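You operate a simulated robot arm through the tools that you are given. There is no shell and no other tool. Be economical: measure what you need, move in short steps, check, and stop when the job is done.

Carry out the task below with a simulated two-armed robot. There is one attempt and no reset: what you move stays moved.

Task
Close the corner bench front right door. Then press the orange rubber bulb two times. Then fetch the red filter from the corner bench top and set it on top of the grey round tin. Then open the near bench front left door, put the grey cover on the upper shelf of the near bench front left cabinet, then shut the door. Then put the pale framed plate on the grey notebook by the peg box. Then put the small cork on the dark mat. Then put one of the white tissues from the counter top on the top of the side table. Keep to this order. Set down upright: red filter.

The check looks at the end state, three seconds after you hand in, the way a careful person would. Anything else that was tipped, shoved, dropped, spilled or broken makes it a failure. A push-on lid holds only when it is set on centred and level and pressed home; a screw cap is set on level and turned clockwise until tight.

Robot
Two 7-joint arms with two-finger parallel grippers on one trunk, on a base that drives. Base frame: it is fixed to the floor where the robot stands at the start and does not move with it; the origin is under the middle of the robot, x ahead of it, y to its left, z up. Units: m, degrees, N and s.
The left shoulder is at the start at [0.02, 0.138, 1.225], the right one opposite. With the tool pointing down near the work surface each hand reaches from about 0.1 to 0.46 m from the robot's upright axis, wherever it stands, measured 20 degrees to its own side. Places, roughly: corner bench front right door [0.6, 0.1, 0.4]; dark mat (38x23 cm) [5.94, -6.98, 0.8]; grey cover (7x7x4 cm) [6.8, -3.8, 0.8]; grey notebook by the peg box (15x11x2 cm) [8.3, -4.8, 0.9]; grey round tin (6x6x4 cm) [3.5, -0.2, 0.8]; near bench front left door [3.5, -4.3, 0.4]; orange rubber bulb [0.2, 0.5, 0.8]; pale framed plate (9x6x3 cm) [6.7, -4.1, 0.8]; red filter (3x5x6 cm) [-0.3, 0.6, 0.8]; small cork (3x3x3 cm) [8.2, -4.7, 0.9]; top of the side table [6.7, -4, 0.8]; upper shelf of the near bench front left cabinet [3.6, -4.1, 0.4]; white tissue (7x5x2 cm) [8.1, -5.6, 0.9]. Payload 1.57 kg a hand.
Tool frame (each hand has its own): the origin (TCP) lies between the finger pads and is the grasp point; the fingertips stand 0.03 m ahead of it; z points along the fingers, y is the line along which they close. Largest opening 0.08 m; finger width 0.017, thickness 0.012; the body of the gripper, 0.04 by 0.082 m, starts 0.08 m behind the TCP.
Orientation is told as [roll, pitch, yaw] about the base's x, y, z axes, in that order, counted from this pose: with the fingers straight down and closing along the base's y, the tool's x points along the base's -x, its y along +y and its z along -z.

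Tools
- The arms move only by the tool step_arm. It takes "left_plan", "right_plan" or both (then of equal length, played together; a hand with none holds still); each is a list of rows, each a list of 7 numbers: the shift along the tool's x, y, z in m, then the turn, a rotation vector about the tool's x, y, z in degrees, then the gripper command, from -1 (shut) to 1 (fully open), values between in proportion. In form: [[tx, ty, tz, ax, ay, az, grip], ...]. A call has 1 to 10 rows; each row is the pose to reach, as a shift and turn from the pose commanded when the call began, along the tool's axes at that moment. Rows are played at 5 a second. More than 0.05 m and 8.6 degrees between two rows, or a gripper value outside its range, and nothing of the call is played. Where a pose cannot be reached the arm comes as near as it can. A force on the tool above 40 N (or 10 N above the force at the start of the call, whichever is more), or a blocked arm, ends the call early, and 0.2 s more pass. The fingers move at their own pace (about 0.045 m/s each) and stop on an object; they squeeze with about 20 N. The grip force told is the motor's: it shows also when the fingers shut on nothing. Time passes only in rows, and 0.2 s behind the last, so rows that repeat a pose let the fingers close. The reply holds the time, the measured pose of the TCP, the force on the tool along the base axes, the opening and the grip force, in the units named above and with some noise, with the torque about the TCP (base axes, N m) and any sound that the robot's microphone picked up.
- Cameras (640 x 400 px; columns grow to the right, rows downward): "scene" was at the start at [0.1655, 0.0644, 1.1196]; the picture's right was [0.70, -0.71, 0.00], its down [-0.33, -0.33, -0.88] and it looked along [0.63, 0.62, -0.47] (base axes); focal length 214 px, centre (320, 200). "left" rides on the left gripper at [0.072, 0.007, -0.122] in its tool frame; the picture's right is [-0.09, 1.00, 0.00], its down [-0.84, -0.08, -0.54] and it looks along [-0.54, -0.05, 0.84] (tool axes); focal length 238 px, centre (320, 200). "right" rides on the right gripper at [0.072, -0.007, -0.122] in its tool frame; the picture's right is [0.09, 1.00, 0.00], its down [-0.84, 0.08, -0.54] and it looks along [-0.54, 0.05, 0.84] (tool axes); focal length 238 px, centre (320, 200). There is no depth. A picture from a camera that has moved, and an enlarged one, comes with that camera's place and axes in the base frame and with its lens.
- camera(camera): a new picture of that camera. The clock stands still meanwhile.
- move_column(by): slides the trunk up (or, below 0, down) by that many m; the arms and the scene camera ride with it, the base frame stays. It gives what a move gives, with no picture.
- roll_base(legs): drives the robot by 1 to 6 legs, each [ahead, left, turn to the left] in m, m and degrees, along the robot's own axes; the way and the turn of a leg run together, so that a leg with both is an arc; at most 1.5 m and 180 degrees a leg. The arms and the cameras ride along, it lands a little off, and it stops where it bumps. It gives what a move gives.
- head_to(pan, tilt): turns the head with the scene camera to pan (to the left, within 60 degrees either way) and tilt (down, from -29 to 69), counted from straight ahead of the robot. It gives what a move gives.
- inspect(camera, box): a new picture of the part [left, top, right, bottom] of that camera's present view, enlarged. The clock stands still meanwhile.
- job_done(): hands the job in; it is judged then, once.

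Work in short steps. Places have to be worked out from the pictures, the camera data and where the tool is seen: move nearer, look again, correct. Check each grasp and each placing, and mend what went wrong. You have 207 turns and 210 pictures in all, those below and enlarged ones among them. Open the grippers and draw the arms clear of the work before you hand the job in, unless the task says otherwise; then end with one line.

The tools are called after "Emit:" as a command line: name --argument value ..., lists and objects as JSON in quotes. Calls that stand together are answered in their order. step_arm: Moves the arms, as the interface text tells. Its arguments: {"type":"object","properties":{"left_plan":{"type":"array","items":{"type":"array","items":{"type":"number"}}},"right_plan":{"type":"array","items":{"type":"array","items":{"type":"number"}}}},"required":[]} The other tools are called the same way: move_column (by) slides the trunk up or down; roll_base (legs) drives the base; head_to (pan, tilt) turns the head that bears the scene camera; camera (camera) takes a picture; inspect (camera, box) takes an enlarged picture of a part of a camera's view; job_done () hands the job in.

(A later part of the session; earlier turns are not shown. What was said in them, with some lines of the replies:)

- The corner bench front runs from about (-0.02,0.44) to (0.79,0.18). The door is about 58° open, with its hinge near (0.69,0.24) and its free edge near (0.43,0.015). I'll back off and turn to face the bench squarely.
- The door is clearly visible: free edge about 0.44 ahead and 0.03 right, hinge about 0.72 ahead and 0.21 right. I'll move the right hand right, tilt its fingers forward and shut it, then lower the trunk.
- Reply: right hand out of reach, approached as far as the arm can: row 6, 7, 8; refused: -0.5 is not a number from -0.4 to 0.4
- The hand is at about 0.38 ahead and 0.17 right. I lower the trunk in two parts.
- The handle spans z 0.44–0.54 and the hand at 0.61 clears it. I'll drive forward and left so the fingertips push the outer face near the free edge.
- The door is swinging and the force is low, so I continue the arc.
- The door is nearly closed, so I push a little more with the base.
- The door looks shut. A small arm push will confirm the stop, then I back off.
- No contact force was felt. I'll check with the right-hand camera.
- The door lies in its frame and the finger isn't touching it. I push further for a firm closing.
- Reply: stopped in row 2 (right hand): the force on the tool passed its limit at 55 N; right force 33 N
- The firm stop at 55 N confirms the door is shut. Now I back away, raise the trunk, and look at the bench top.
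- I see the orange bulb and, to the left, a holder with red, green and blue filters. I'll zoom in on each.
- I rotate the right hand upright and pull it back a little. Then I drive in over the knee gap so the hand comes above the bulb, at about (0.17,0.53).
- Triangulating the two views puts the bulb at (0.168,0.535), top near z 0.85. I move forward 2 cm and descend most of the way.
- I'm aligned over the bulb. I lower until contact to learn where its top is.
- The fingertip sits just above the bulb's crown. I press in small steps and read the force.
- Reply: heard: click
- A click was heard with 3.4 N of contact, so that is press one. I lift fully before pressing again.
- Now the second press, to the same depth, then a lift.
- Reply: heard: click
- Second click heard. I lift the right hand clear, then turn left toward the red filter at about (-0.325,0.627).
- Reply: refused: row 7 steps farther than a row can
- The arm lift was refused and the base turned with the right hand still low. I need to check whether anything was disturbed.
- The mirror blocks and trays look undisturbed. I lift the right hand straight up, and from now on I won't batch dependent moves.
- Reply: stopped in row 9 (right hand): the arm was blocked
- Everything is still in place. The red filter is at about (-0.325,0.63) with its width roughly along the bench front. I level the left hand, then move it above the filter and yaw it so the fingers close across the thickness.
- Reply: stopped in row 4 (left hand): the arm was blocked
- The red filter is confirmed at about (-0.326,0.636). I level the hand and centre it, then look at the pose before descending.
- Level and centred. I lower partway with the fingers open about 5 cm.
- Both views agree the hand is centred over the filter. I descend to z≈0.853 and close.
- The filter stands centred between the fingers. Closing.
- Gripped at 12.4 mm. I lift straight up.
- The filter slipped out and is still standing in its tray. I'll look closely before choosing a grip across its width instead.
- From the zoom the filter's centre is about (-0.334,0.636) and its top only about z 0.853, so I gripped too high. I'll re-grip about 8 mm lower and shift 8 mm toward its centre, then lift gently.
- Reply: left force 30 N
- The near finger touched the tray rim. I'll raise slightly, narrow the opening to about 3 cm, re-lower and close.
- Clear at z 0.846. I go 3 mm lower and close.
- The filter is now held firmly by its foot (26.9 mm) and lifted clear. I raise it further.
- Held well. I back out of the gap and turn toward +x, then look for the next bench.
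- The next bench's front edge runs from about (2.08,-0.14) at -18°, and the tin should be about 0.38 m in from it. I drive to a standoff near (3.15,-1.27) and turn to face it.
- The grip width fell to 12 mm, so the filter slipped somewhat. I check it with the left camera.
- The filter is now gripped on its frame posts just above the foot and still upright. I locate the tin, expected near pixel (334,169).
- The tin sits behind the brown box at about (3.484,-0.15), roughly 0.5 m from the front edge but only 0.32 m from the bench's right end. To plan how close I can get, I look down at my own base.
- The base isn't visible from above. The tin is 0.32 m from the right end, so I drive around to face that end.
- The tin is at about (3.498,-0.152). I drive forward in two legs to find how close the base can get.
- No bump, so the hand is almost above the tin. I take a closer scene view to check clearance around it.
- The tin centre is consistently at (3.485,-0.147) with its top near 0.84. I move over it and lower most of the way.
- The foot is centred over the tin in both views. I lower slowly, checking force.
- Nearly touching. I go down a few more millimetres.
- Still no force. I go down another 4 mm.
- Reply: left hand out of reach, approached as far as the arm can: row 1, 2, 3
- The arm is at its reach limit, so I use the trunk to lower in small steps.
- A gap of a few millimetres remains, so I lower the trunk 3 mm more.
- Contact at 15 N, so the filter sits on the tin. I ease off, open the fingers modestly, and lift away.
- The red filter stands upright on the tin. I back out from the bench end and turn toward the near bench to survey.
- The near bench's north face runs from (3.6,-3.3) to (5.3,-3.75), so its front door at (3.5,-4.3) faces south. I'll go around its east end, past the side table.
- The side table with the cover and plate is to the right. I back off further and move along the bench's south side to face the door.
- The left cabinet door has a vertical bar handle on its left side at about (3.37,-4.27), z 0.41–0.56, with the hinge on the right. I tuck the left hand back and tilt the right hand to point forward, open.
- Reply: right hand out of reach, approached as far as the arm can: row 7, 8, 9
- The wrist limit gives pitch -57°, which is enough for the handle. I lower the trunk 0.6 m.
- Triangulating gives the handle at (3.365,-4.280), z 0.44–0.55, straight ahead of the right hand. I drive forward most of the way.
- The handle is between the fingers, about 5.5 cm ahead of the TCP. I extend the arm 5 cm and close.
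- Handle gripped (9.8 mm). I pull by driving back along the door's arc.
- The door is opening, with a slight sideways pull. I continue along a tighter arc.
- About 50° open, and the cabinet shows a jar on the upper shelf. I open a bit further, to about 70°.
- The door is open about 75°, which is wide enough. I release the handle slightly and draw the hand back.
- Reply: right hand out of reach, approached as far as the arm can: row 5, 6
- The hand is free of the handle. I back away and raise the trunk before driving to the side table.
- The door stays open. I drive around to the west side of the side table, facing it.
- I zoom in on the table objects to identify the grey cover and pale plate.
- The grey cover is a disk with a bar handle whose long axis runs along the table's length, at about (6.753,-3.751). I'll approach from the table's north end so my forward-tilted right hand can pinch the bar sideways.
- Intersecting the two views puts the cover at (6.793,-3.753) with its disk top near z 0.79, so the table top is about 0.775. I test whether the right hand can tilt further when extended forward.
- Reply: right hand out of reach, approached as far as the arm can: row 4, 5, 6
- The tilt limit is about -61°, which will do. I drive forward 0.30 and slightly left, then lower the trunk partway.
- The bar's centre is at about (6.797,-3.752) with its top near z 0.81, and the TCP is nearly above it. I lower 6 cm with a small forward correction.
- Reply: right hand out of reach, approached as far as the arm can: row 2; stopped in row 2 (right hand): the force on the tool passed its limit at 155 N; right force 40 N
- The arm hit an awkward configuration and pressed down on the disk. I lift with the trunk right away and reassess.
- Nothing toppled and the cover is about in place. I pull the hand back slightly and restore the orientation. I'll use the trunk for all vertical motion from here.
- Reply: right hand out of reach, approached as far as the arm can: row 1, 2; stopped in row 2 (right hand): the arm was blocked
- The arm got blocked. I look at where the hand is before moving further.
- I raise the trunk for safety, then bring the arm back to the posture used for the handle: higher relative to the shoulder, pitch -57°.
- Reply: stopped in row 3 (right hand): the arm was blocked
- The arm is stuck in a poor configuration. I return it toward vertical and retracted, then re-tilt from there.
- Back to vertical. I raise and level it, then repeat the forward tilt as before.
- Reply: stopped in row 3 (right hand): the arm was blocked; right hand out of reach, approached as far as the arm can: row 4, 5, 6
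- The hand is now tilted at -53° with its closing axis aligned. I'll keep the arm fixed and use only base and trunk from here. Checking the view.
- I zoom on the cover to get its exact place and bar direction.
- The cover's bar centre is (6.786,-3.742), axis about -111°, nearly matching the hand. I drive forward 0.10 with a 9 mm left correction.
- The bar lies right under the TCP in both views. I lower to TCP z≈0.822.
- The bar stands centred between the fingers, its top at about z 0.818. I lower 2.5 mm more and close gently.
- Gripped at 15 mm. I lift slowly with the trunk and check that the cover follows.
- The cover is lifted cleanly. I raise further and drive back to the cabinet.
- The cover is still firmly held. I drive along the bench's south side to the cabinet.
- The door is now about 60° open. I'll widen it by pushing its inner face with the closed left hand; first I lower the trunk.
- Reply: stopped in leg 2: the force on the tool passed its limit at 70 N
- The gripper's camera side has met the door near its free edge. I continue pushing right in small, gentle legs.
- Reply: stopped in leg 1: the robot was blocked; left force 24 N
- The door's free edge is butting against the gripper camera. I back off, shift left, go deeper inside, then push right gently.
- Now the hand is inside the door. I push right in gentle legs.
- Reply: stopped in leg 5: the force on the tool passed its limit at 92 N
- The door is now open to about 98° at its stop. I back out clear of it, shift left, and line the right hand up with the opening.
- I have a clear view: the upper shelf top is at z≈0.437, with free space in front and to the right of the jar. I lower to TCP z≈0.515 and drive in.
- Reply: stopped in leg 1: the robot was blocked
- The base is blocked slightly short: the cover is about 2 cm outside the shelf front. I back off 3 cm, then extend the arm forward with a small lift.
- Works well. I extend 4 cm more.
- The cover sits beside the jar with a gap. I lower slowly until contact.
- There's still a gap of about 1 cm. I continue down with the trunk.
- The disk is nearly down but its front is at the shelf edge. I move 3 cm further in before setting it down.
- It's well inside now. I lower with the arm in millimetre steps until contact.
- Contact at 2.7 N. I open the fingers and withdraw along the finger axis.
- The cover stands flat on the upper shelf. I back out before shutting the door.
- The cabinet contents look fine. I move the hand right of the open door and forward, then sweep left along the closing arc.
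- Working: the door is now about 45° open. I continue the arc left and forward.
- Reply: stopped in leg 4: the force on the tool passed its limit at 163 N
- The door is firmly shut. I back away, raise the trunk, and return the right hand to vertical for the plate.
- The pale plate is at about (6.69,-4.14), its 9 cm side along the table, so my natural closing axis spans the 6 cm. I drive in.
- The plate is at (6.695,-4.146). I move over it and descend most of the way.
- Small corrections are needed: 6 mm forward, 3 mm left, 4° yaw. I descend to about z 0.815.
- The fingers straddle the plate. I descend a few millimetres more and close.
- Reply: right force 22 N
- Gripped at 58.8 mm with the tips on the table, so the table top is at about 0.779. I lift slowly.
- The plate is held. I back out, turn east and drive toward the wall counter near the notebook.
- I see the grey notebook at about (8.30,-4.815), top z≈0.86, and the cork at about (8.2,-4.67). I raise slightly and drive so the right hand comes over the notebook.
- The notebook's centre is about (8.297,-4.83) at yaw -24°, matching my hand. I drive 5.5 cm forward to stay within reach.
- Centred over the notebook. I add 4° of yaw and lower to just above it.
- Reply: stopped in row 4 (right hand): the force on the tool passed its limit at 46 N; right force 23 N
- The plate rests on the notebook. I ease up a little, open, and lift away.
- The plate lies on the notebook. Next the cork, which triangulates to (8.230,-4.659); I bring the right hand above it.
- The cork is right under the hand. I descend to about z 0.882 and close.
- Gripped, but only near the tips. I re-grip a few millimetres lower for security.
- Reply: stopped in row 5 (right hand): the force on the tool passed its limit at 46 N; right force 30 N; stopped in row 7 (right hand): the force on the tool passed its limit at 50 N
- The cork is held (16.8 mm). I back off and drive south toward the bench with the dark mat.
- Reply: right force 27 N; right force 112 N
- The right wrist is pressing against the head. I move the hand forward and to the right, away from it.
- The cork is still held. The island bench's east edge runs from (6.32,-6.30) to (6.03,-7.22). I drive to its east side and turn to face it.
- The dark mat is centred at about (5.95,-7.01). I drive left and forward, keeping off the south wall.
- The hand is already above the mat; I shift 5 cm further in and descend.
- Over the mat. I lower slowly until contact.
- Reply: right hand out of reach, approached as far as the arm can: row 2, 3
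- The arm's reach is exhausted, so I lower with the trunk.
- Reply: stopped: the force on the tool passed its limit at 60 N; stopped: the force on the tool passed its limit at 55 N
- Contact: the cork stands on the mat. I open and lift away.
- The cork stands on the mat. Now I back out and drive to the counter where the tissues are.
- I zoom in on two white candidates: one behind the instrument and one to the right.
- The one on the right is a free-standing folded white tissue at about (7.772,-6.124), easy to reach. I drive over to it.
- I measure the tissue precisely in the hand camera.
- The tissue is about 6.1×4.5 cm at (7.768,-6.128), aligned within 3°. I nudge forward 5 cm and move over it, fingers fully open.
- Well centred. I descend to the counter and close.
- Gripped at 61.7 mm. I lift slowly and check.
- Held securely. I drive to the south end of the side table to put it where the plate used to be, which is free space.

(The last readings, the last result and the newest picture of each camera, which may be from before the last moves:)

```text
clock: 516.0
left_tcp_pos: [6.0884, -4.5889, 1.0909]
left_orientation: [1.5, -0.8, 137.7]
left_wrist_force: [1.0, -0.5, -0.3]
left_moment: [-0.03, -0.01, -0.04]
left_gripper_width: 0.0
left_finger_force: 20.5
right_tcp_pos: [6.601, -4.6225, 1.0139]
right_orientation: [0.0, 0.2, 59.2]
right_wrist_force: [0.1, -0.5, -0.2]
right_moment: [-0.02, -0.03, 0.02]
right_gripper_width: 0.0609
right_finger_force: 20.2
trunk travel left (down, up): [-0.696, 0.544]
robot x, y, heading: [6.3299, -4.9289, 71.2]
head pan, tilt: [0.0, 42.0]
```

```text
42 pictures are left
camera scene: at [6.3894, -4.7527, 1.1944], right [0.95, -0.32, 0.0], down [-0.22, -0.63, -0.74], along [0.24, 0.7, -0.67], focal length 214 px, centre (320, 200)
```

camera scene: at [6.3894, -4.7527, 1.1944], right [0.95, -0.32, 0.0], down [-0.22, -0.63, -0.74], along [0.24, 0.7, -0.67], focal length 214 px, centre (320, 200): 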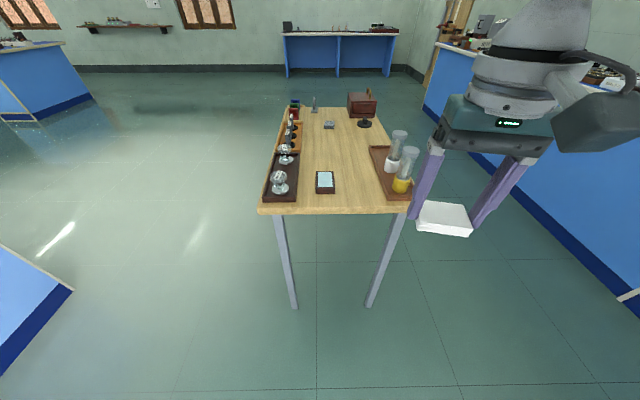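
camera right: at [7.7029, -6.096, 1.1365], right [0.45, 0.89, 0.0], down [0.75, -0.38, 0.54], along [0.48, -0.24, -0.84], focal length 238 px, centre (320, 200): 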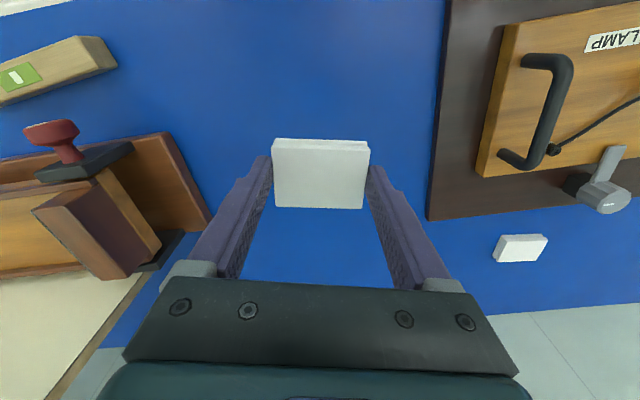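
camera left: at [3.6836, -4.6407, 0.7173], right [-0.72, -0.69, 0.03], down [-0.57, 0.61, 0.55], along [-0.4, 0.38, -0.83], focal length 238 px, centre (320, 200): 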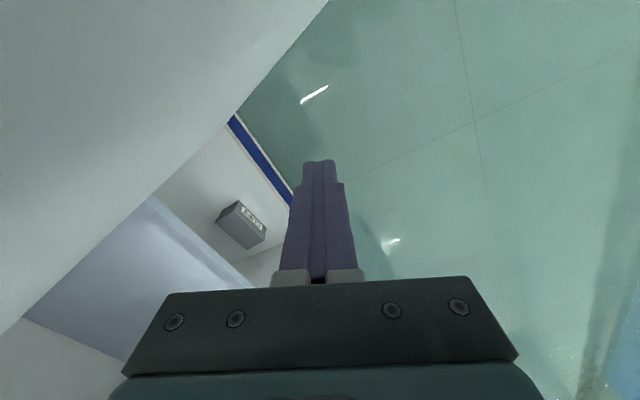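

The free spot at about (6.69,-4.14) is clear. I shift left 7 cm and drive forward.

Emit:
roll_base --legs '[[0, 0.07, 0], [0.48, 0, 0]]'

Emit:
camera --camera "right"

```text
clock: 519.5
left_tcp_pos: [6.1744, -4.117, 1.0891]
left_orientation: [1.4, -0.9, 137.7]
left_wrist_force: [-0.1, -0.4, -0.9]
left_moment: [0.02, 0.02, -0.01]
left_gripper_width: 0.0
left_finger_force: 19.5
right_tcp_pos: [6.6865, -4.1529, 1.0124]
right_orientation: [0.0, 0.3, 59.1]
right_wrist_force: [-0.1, 0.1, -0.7]
right_moment: [0.02, 0.02, 0.0]
right_gripper_width: 0.0607
right_finger_force: 19.7
trunk travel left (down, up): [-0.696, 0.544]
robot x, y, heading: [6.4143, -4.4542, 70.8]
head pan, tilt: [0.0, 42.0]
```

```text
41 pictures are left
camera right: at [6.6561, -4.2167, 1.1362], right [-0.9, 0.43, 0.0], down [0.36, 0.76, 0.54], along [0.23, 0.49, -0.84], focal length 238 px, centre (320, 200)
```

right: 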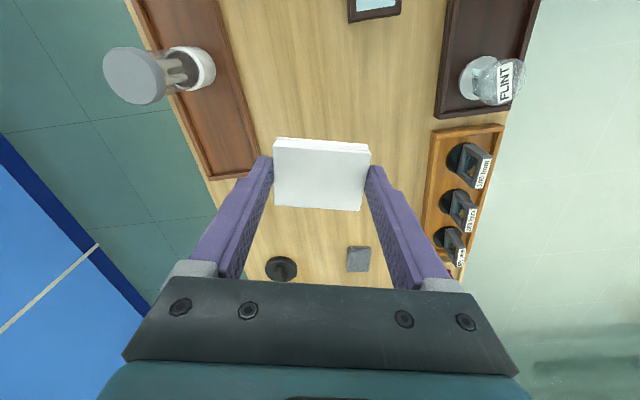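

The spot below is clear. I descend to just above the table.

Emit:
step_arm --right_plan '[[0, 0, 0.04, 0, 0, 0, -1], [0, 0, 0.08, 0, 0, 0, -1], [0, 0, 0.12, 0, 0, 0, -1], [0, 0, 0.16, 0, 0, 0, -1], [0, 0, 0.18, 0, 0, 0, -1], [0, 0, 0.19, 0, 0, 0, -1]]'

Emit:
step_arm --right_plan '[[0, 0, 0.003, 0, 0, 0, -1], [0, 0, 0.006, 0, 0, 0, -1], [0, 0, 0.009, 0, 0, 0, -1]]'

Emit:
inspect --camera "scene" --box '[340, 160, 500, 300]'

```text
clock: 520.9
left_tcp_pos: [6.1753, -4.1174, 1.0889]
left_orientation: [1.4, -0.8, 137.8]
left_wrist_force: [-0.6, 0.0, 0.6]
left_moment: [-0.03, -0.01, 0.02]
left_gripper_width: 0.0
left_finger_force: 20.0
right_tcp_pos: [6.6875, -4.1522, 0.8225]
right_orientation: [0.0, 0.1, 59.2]
right_wrist_force: [-0.6, -0.2, 0.5]
right_moment: [0.0, 0.0, -0.01]
right_gripper_width: 0.0608
right_finger_force: 20.1
trunk travel left (down, up): [-0.696, 0.544]
robot x, y, heading: [6.4158, -4.4539, 71.1]
head pan, tilt: [0.0, 42.0]
```

```text
clock: 521.7
left_tcp_pos: [6.1755, -4.1162, 1.0873]
left_orientation: [1.3, -0.8, 137.7]
left_wrist_force: [0.2, 0.3, 0.0]
left_moment: [-0.01, -0.01, 0.01]
left_gripper_width: 0.0002
left_finger_force: 20.0
right_tcp_pos: [6.6878, -4.1533, 0.8162]
right_orientation: [0.0, 0.1, 59.2]
right_wrist_force: [-0.7, 0.1, 0.1]
right_moment: [0.04, -0.01, 0.03]
right_gripper_width: 0.0607
right_finger_force: 20.0
trunk travel left (down, up): [-0.696, 0.544]
robot x, y, heading: [6.4158, -4.4538, 70.9]
head pan, tilt: [0.0, 42.0]
```

```text
2.86 times, centred on (420, 230) of scene
camera zoom: at [6.4761, -4.2812, 1.1944], right [0.95, -0.32, 0.0], down [-0.22, -0.63, -0.74], along [0.24, 0.7, -0.67], focal length 613 px, centre (34, 114)
```

zoom: 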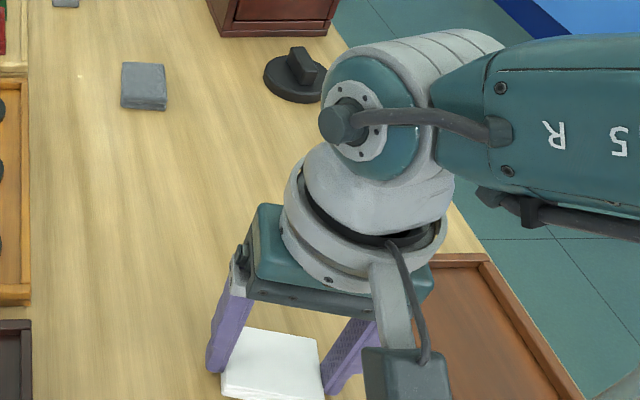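

Emit:
step_arm --right_plan '[[0, 0, 0.002, 0, 0, 0, -1], [0, 0, 0.004, 0, 0, 0, -1], [0, 0, 0.006, 0, 0, 0, -1]]'

```text
clock: 522.5
left_tcp_pos: [6.1749, -4.1167, 1.0893]
left_orientation: [1.4, -0.9, 137.7]
left_wrist_force: [0.2, -0.3, -0.2]
left_moment: [0.0, 0.0, -0.03]
left_gripper_width: 0.0
left_finger_force: 20.5
right_tcp_pos: [6.6859, -4.1547, 0.8138]
right_orientation: [0.0, 0.0, 59.2]
right_wrist_force: [-2.5, 1.4, 15.4]
right_moment: [0.04, 0.02, 0.02]
right_gripper_width: 0.0604
right_finger_force: 19.9
right hand out of reach, approached as far as the arm can: row 1, 2, 3
trunk travel left (down, up): [-0.696, 0.544]
robot x, y, heading: [6.4157, -4.4551, 71.1]
head pan, tilt: [0.0, 42.0]
```

Contact at 15 N: the tissue rests on the table. I open and lift away.

Emit:
step_arm --right_plan '[[0, 0, -0.001, 0, 0, 0, -0.2], [0, 0, -0.001, 0, 0, 0, 0.7], [0, 0, -0.001, 0, 0, 0, 0.9], [0, 0, -0.02, 0, 0, 0, 0.9], [0, 0, -0.06, 0, 0, 0, 0.9], [0, 0, -0.11, 0, 0, 0, 0.9], [0, 0, -0.16, 0, 0, 0, 0.9], [0, 0, -0.2, 0, 0, 0, 0.9]]'

Emit:
camera --camera "right"

```text
clock: 524.3
left_tcp_pos: [6.1754, -4.1173, 1.0888]
left_orientation: [1.4, -0.8, 137.7]
left_wrist_force: [-0.1, 0.5, 0.0]
left_moment: [0.0, -0.02, -0.02]
left_gripper_width: 0.0
left_finger_force: 20.0
right_tcp_pos: [6.687, -4.1565, 1.0133]
right_orientation: [-0.2, 0.1, 59.1]
right_wrist_force: [0.5, 0.7, 0.0]
right_moment: [0.01, -0.01, 0.03]
right_gripper_width: 0.0757
right_finger_force: 0.0
trunk travel left (down, up): [-0.696, 0.544]
robot x, y, heading: [6.4148, -4.4573, 71.1]
head pan, tilt: [0.0, 42.0]
```

```text
39 pictures are left
camera right: at [6.6563, -4.2218, 1.136], right [-0.9, 0.43, 0.0], down [0.36, 0.76, 0.54], along [0.23, 0.49, -0.84], focal length 238 px, centre (320, 200)
```

right: 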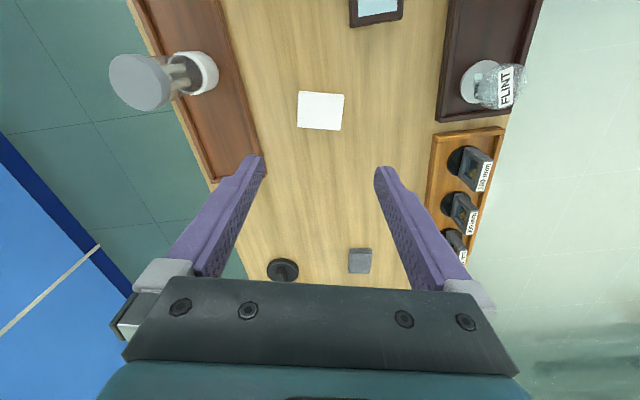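

The tissue lies flat on the side table. My geometry check of the earlier picture also puts the plate fully within the notebook. I open the left gripper and back away.

Emit:
roll_base --legs '[[-0.5, 0, 0]]'

Emit:
step_arm --left_plan '[[0, 0, 0, 0, 0, 0, 1], [0, 0, 0, 0, 0, 0, 1], [0, 0, 0, 0, 0, 0, 1]]' --right_plan '[[0, 0, 0, 0, 0, 0, 1], [0, 0, 0, 0, 0, 0, 1], [0, 0, 0, 0, 0, 0, 1]]'

Emit:
camera --camera "scene"

```text
clock: 527.2
left_tcp_pos: [6.0125, -4.5932, 1.0883]
left_orientation: [1.5, -0.8, 137.7]
left_wrist_force: [-0.8, 0.7, -0.4]
left_moment: [-0.01, 0.01, 0.0]
left_gripper_width: 0.0
left_finger_force: 20.1
right_tcp_pos: [6.5244, -4.633, 1.0132]
right_orientation: [0.0, 0.1, 59.0]
right_wrist_force: [0.0, 0.3, 0.1]
right_moment: [0.0, 0.02, 0.01]
right_gripper_width: 0.0761
right_finger_force: 0.1
trunk travel left (down, up): [-0.696, 0.544]
robot x, y, heading: [6.2535, -4.9307, 70.6]
head pan, tilt: [0.0, 42.0]
```

```text
clock: 528.0
left_tcp_pos: [6.0121, -4.592, 1.0892]
left_orientation: [1.4, -0.8, 137.6]
left_wrist_force: [0.8, 0.4, 1.3]
left_moment: [0.05, -0.01, 0.02]
left_gripper_width: 0.0679
left_finger_force: 0.1
right_tcp_pos: [6.525, -4.6336, 1.0129]
right_orientation: [0.0, 0.2, 59.0]
right_wrist_force: [-0.2, -0.2, 0.5]
right_moment: [-0.02, -0.01, 0.01]
right_gripper_width: 0.0799
right_finger_force: 0.0
trunk travel left (down, up): [-0.696, 0.544]
robot x, y, heading: [6.2503, -4.9332, 71.3]
head pan, tilt: [0.0, 42.0]
```

```text
38 pictures are left
camera scene: at [6.3132, -4.7573, 1.1944], right [0.95, -0.33, 0.0], down [-0.22, -0.63, -0.74], along [0.24, 0.7, -0.67], focal length 214 px, centre (320, 200)
```

scene: 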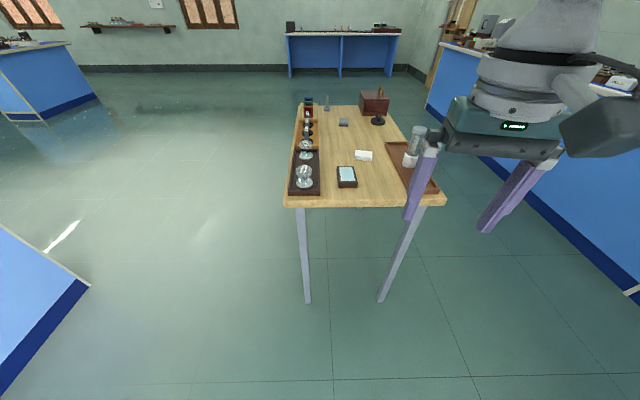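

All steps are done, both grippers are open and the arms are clear. I hand in.

Emit:
job_done

```text
The job is handed in.
```

I carried out all seven steps in the order given and handed the job in; after shutting the near bench door I did not reopen it, so I have not seen the grey cover since.
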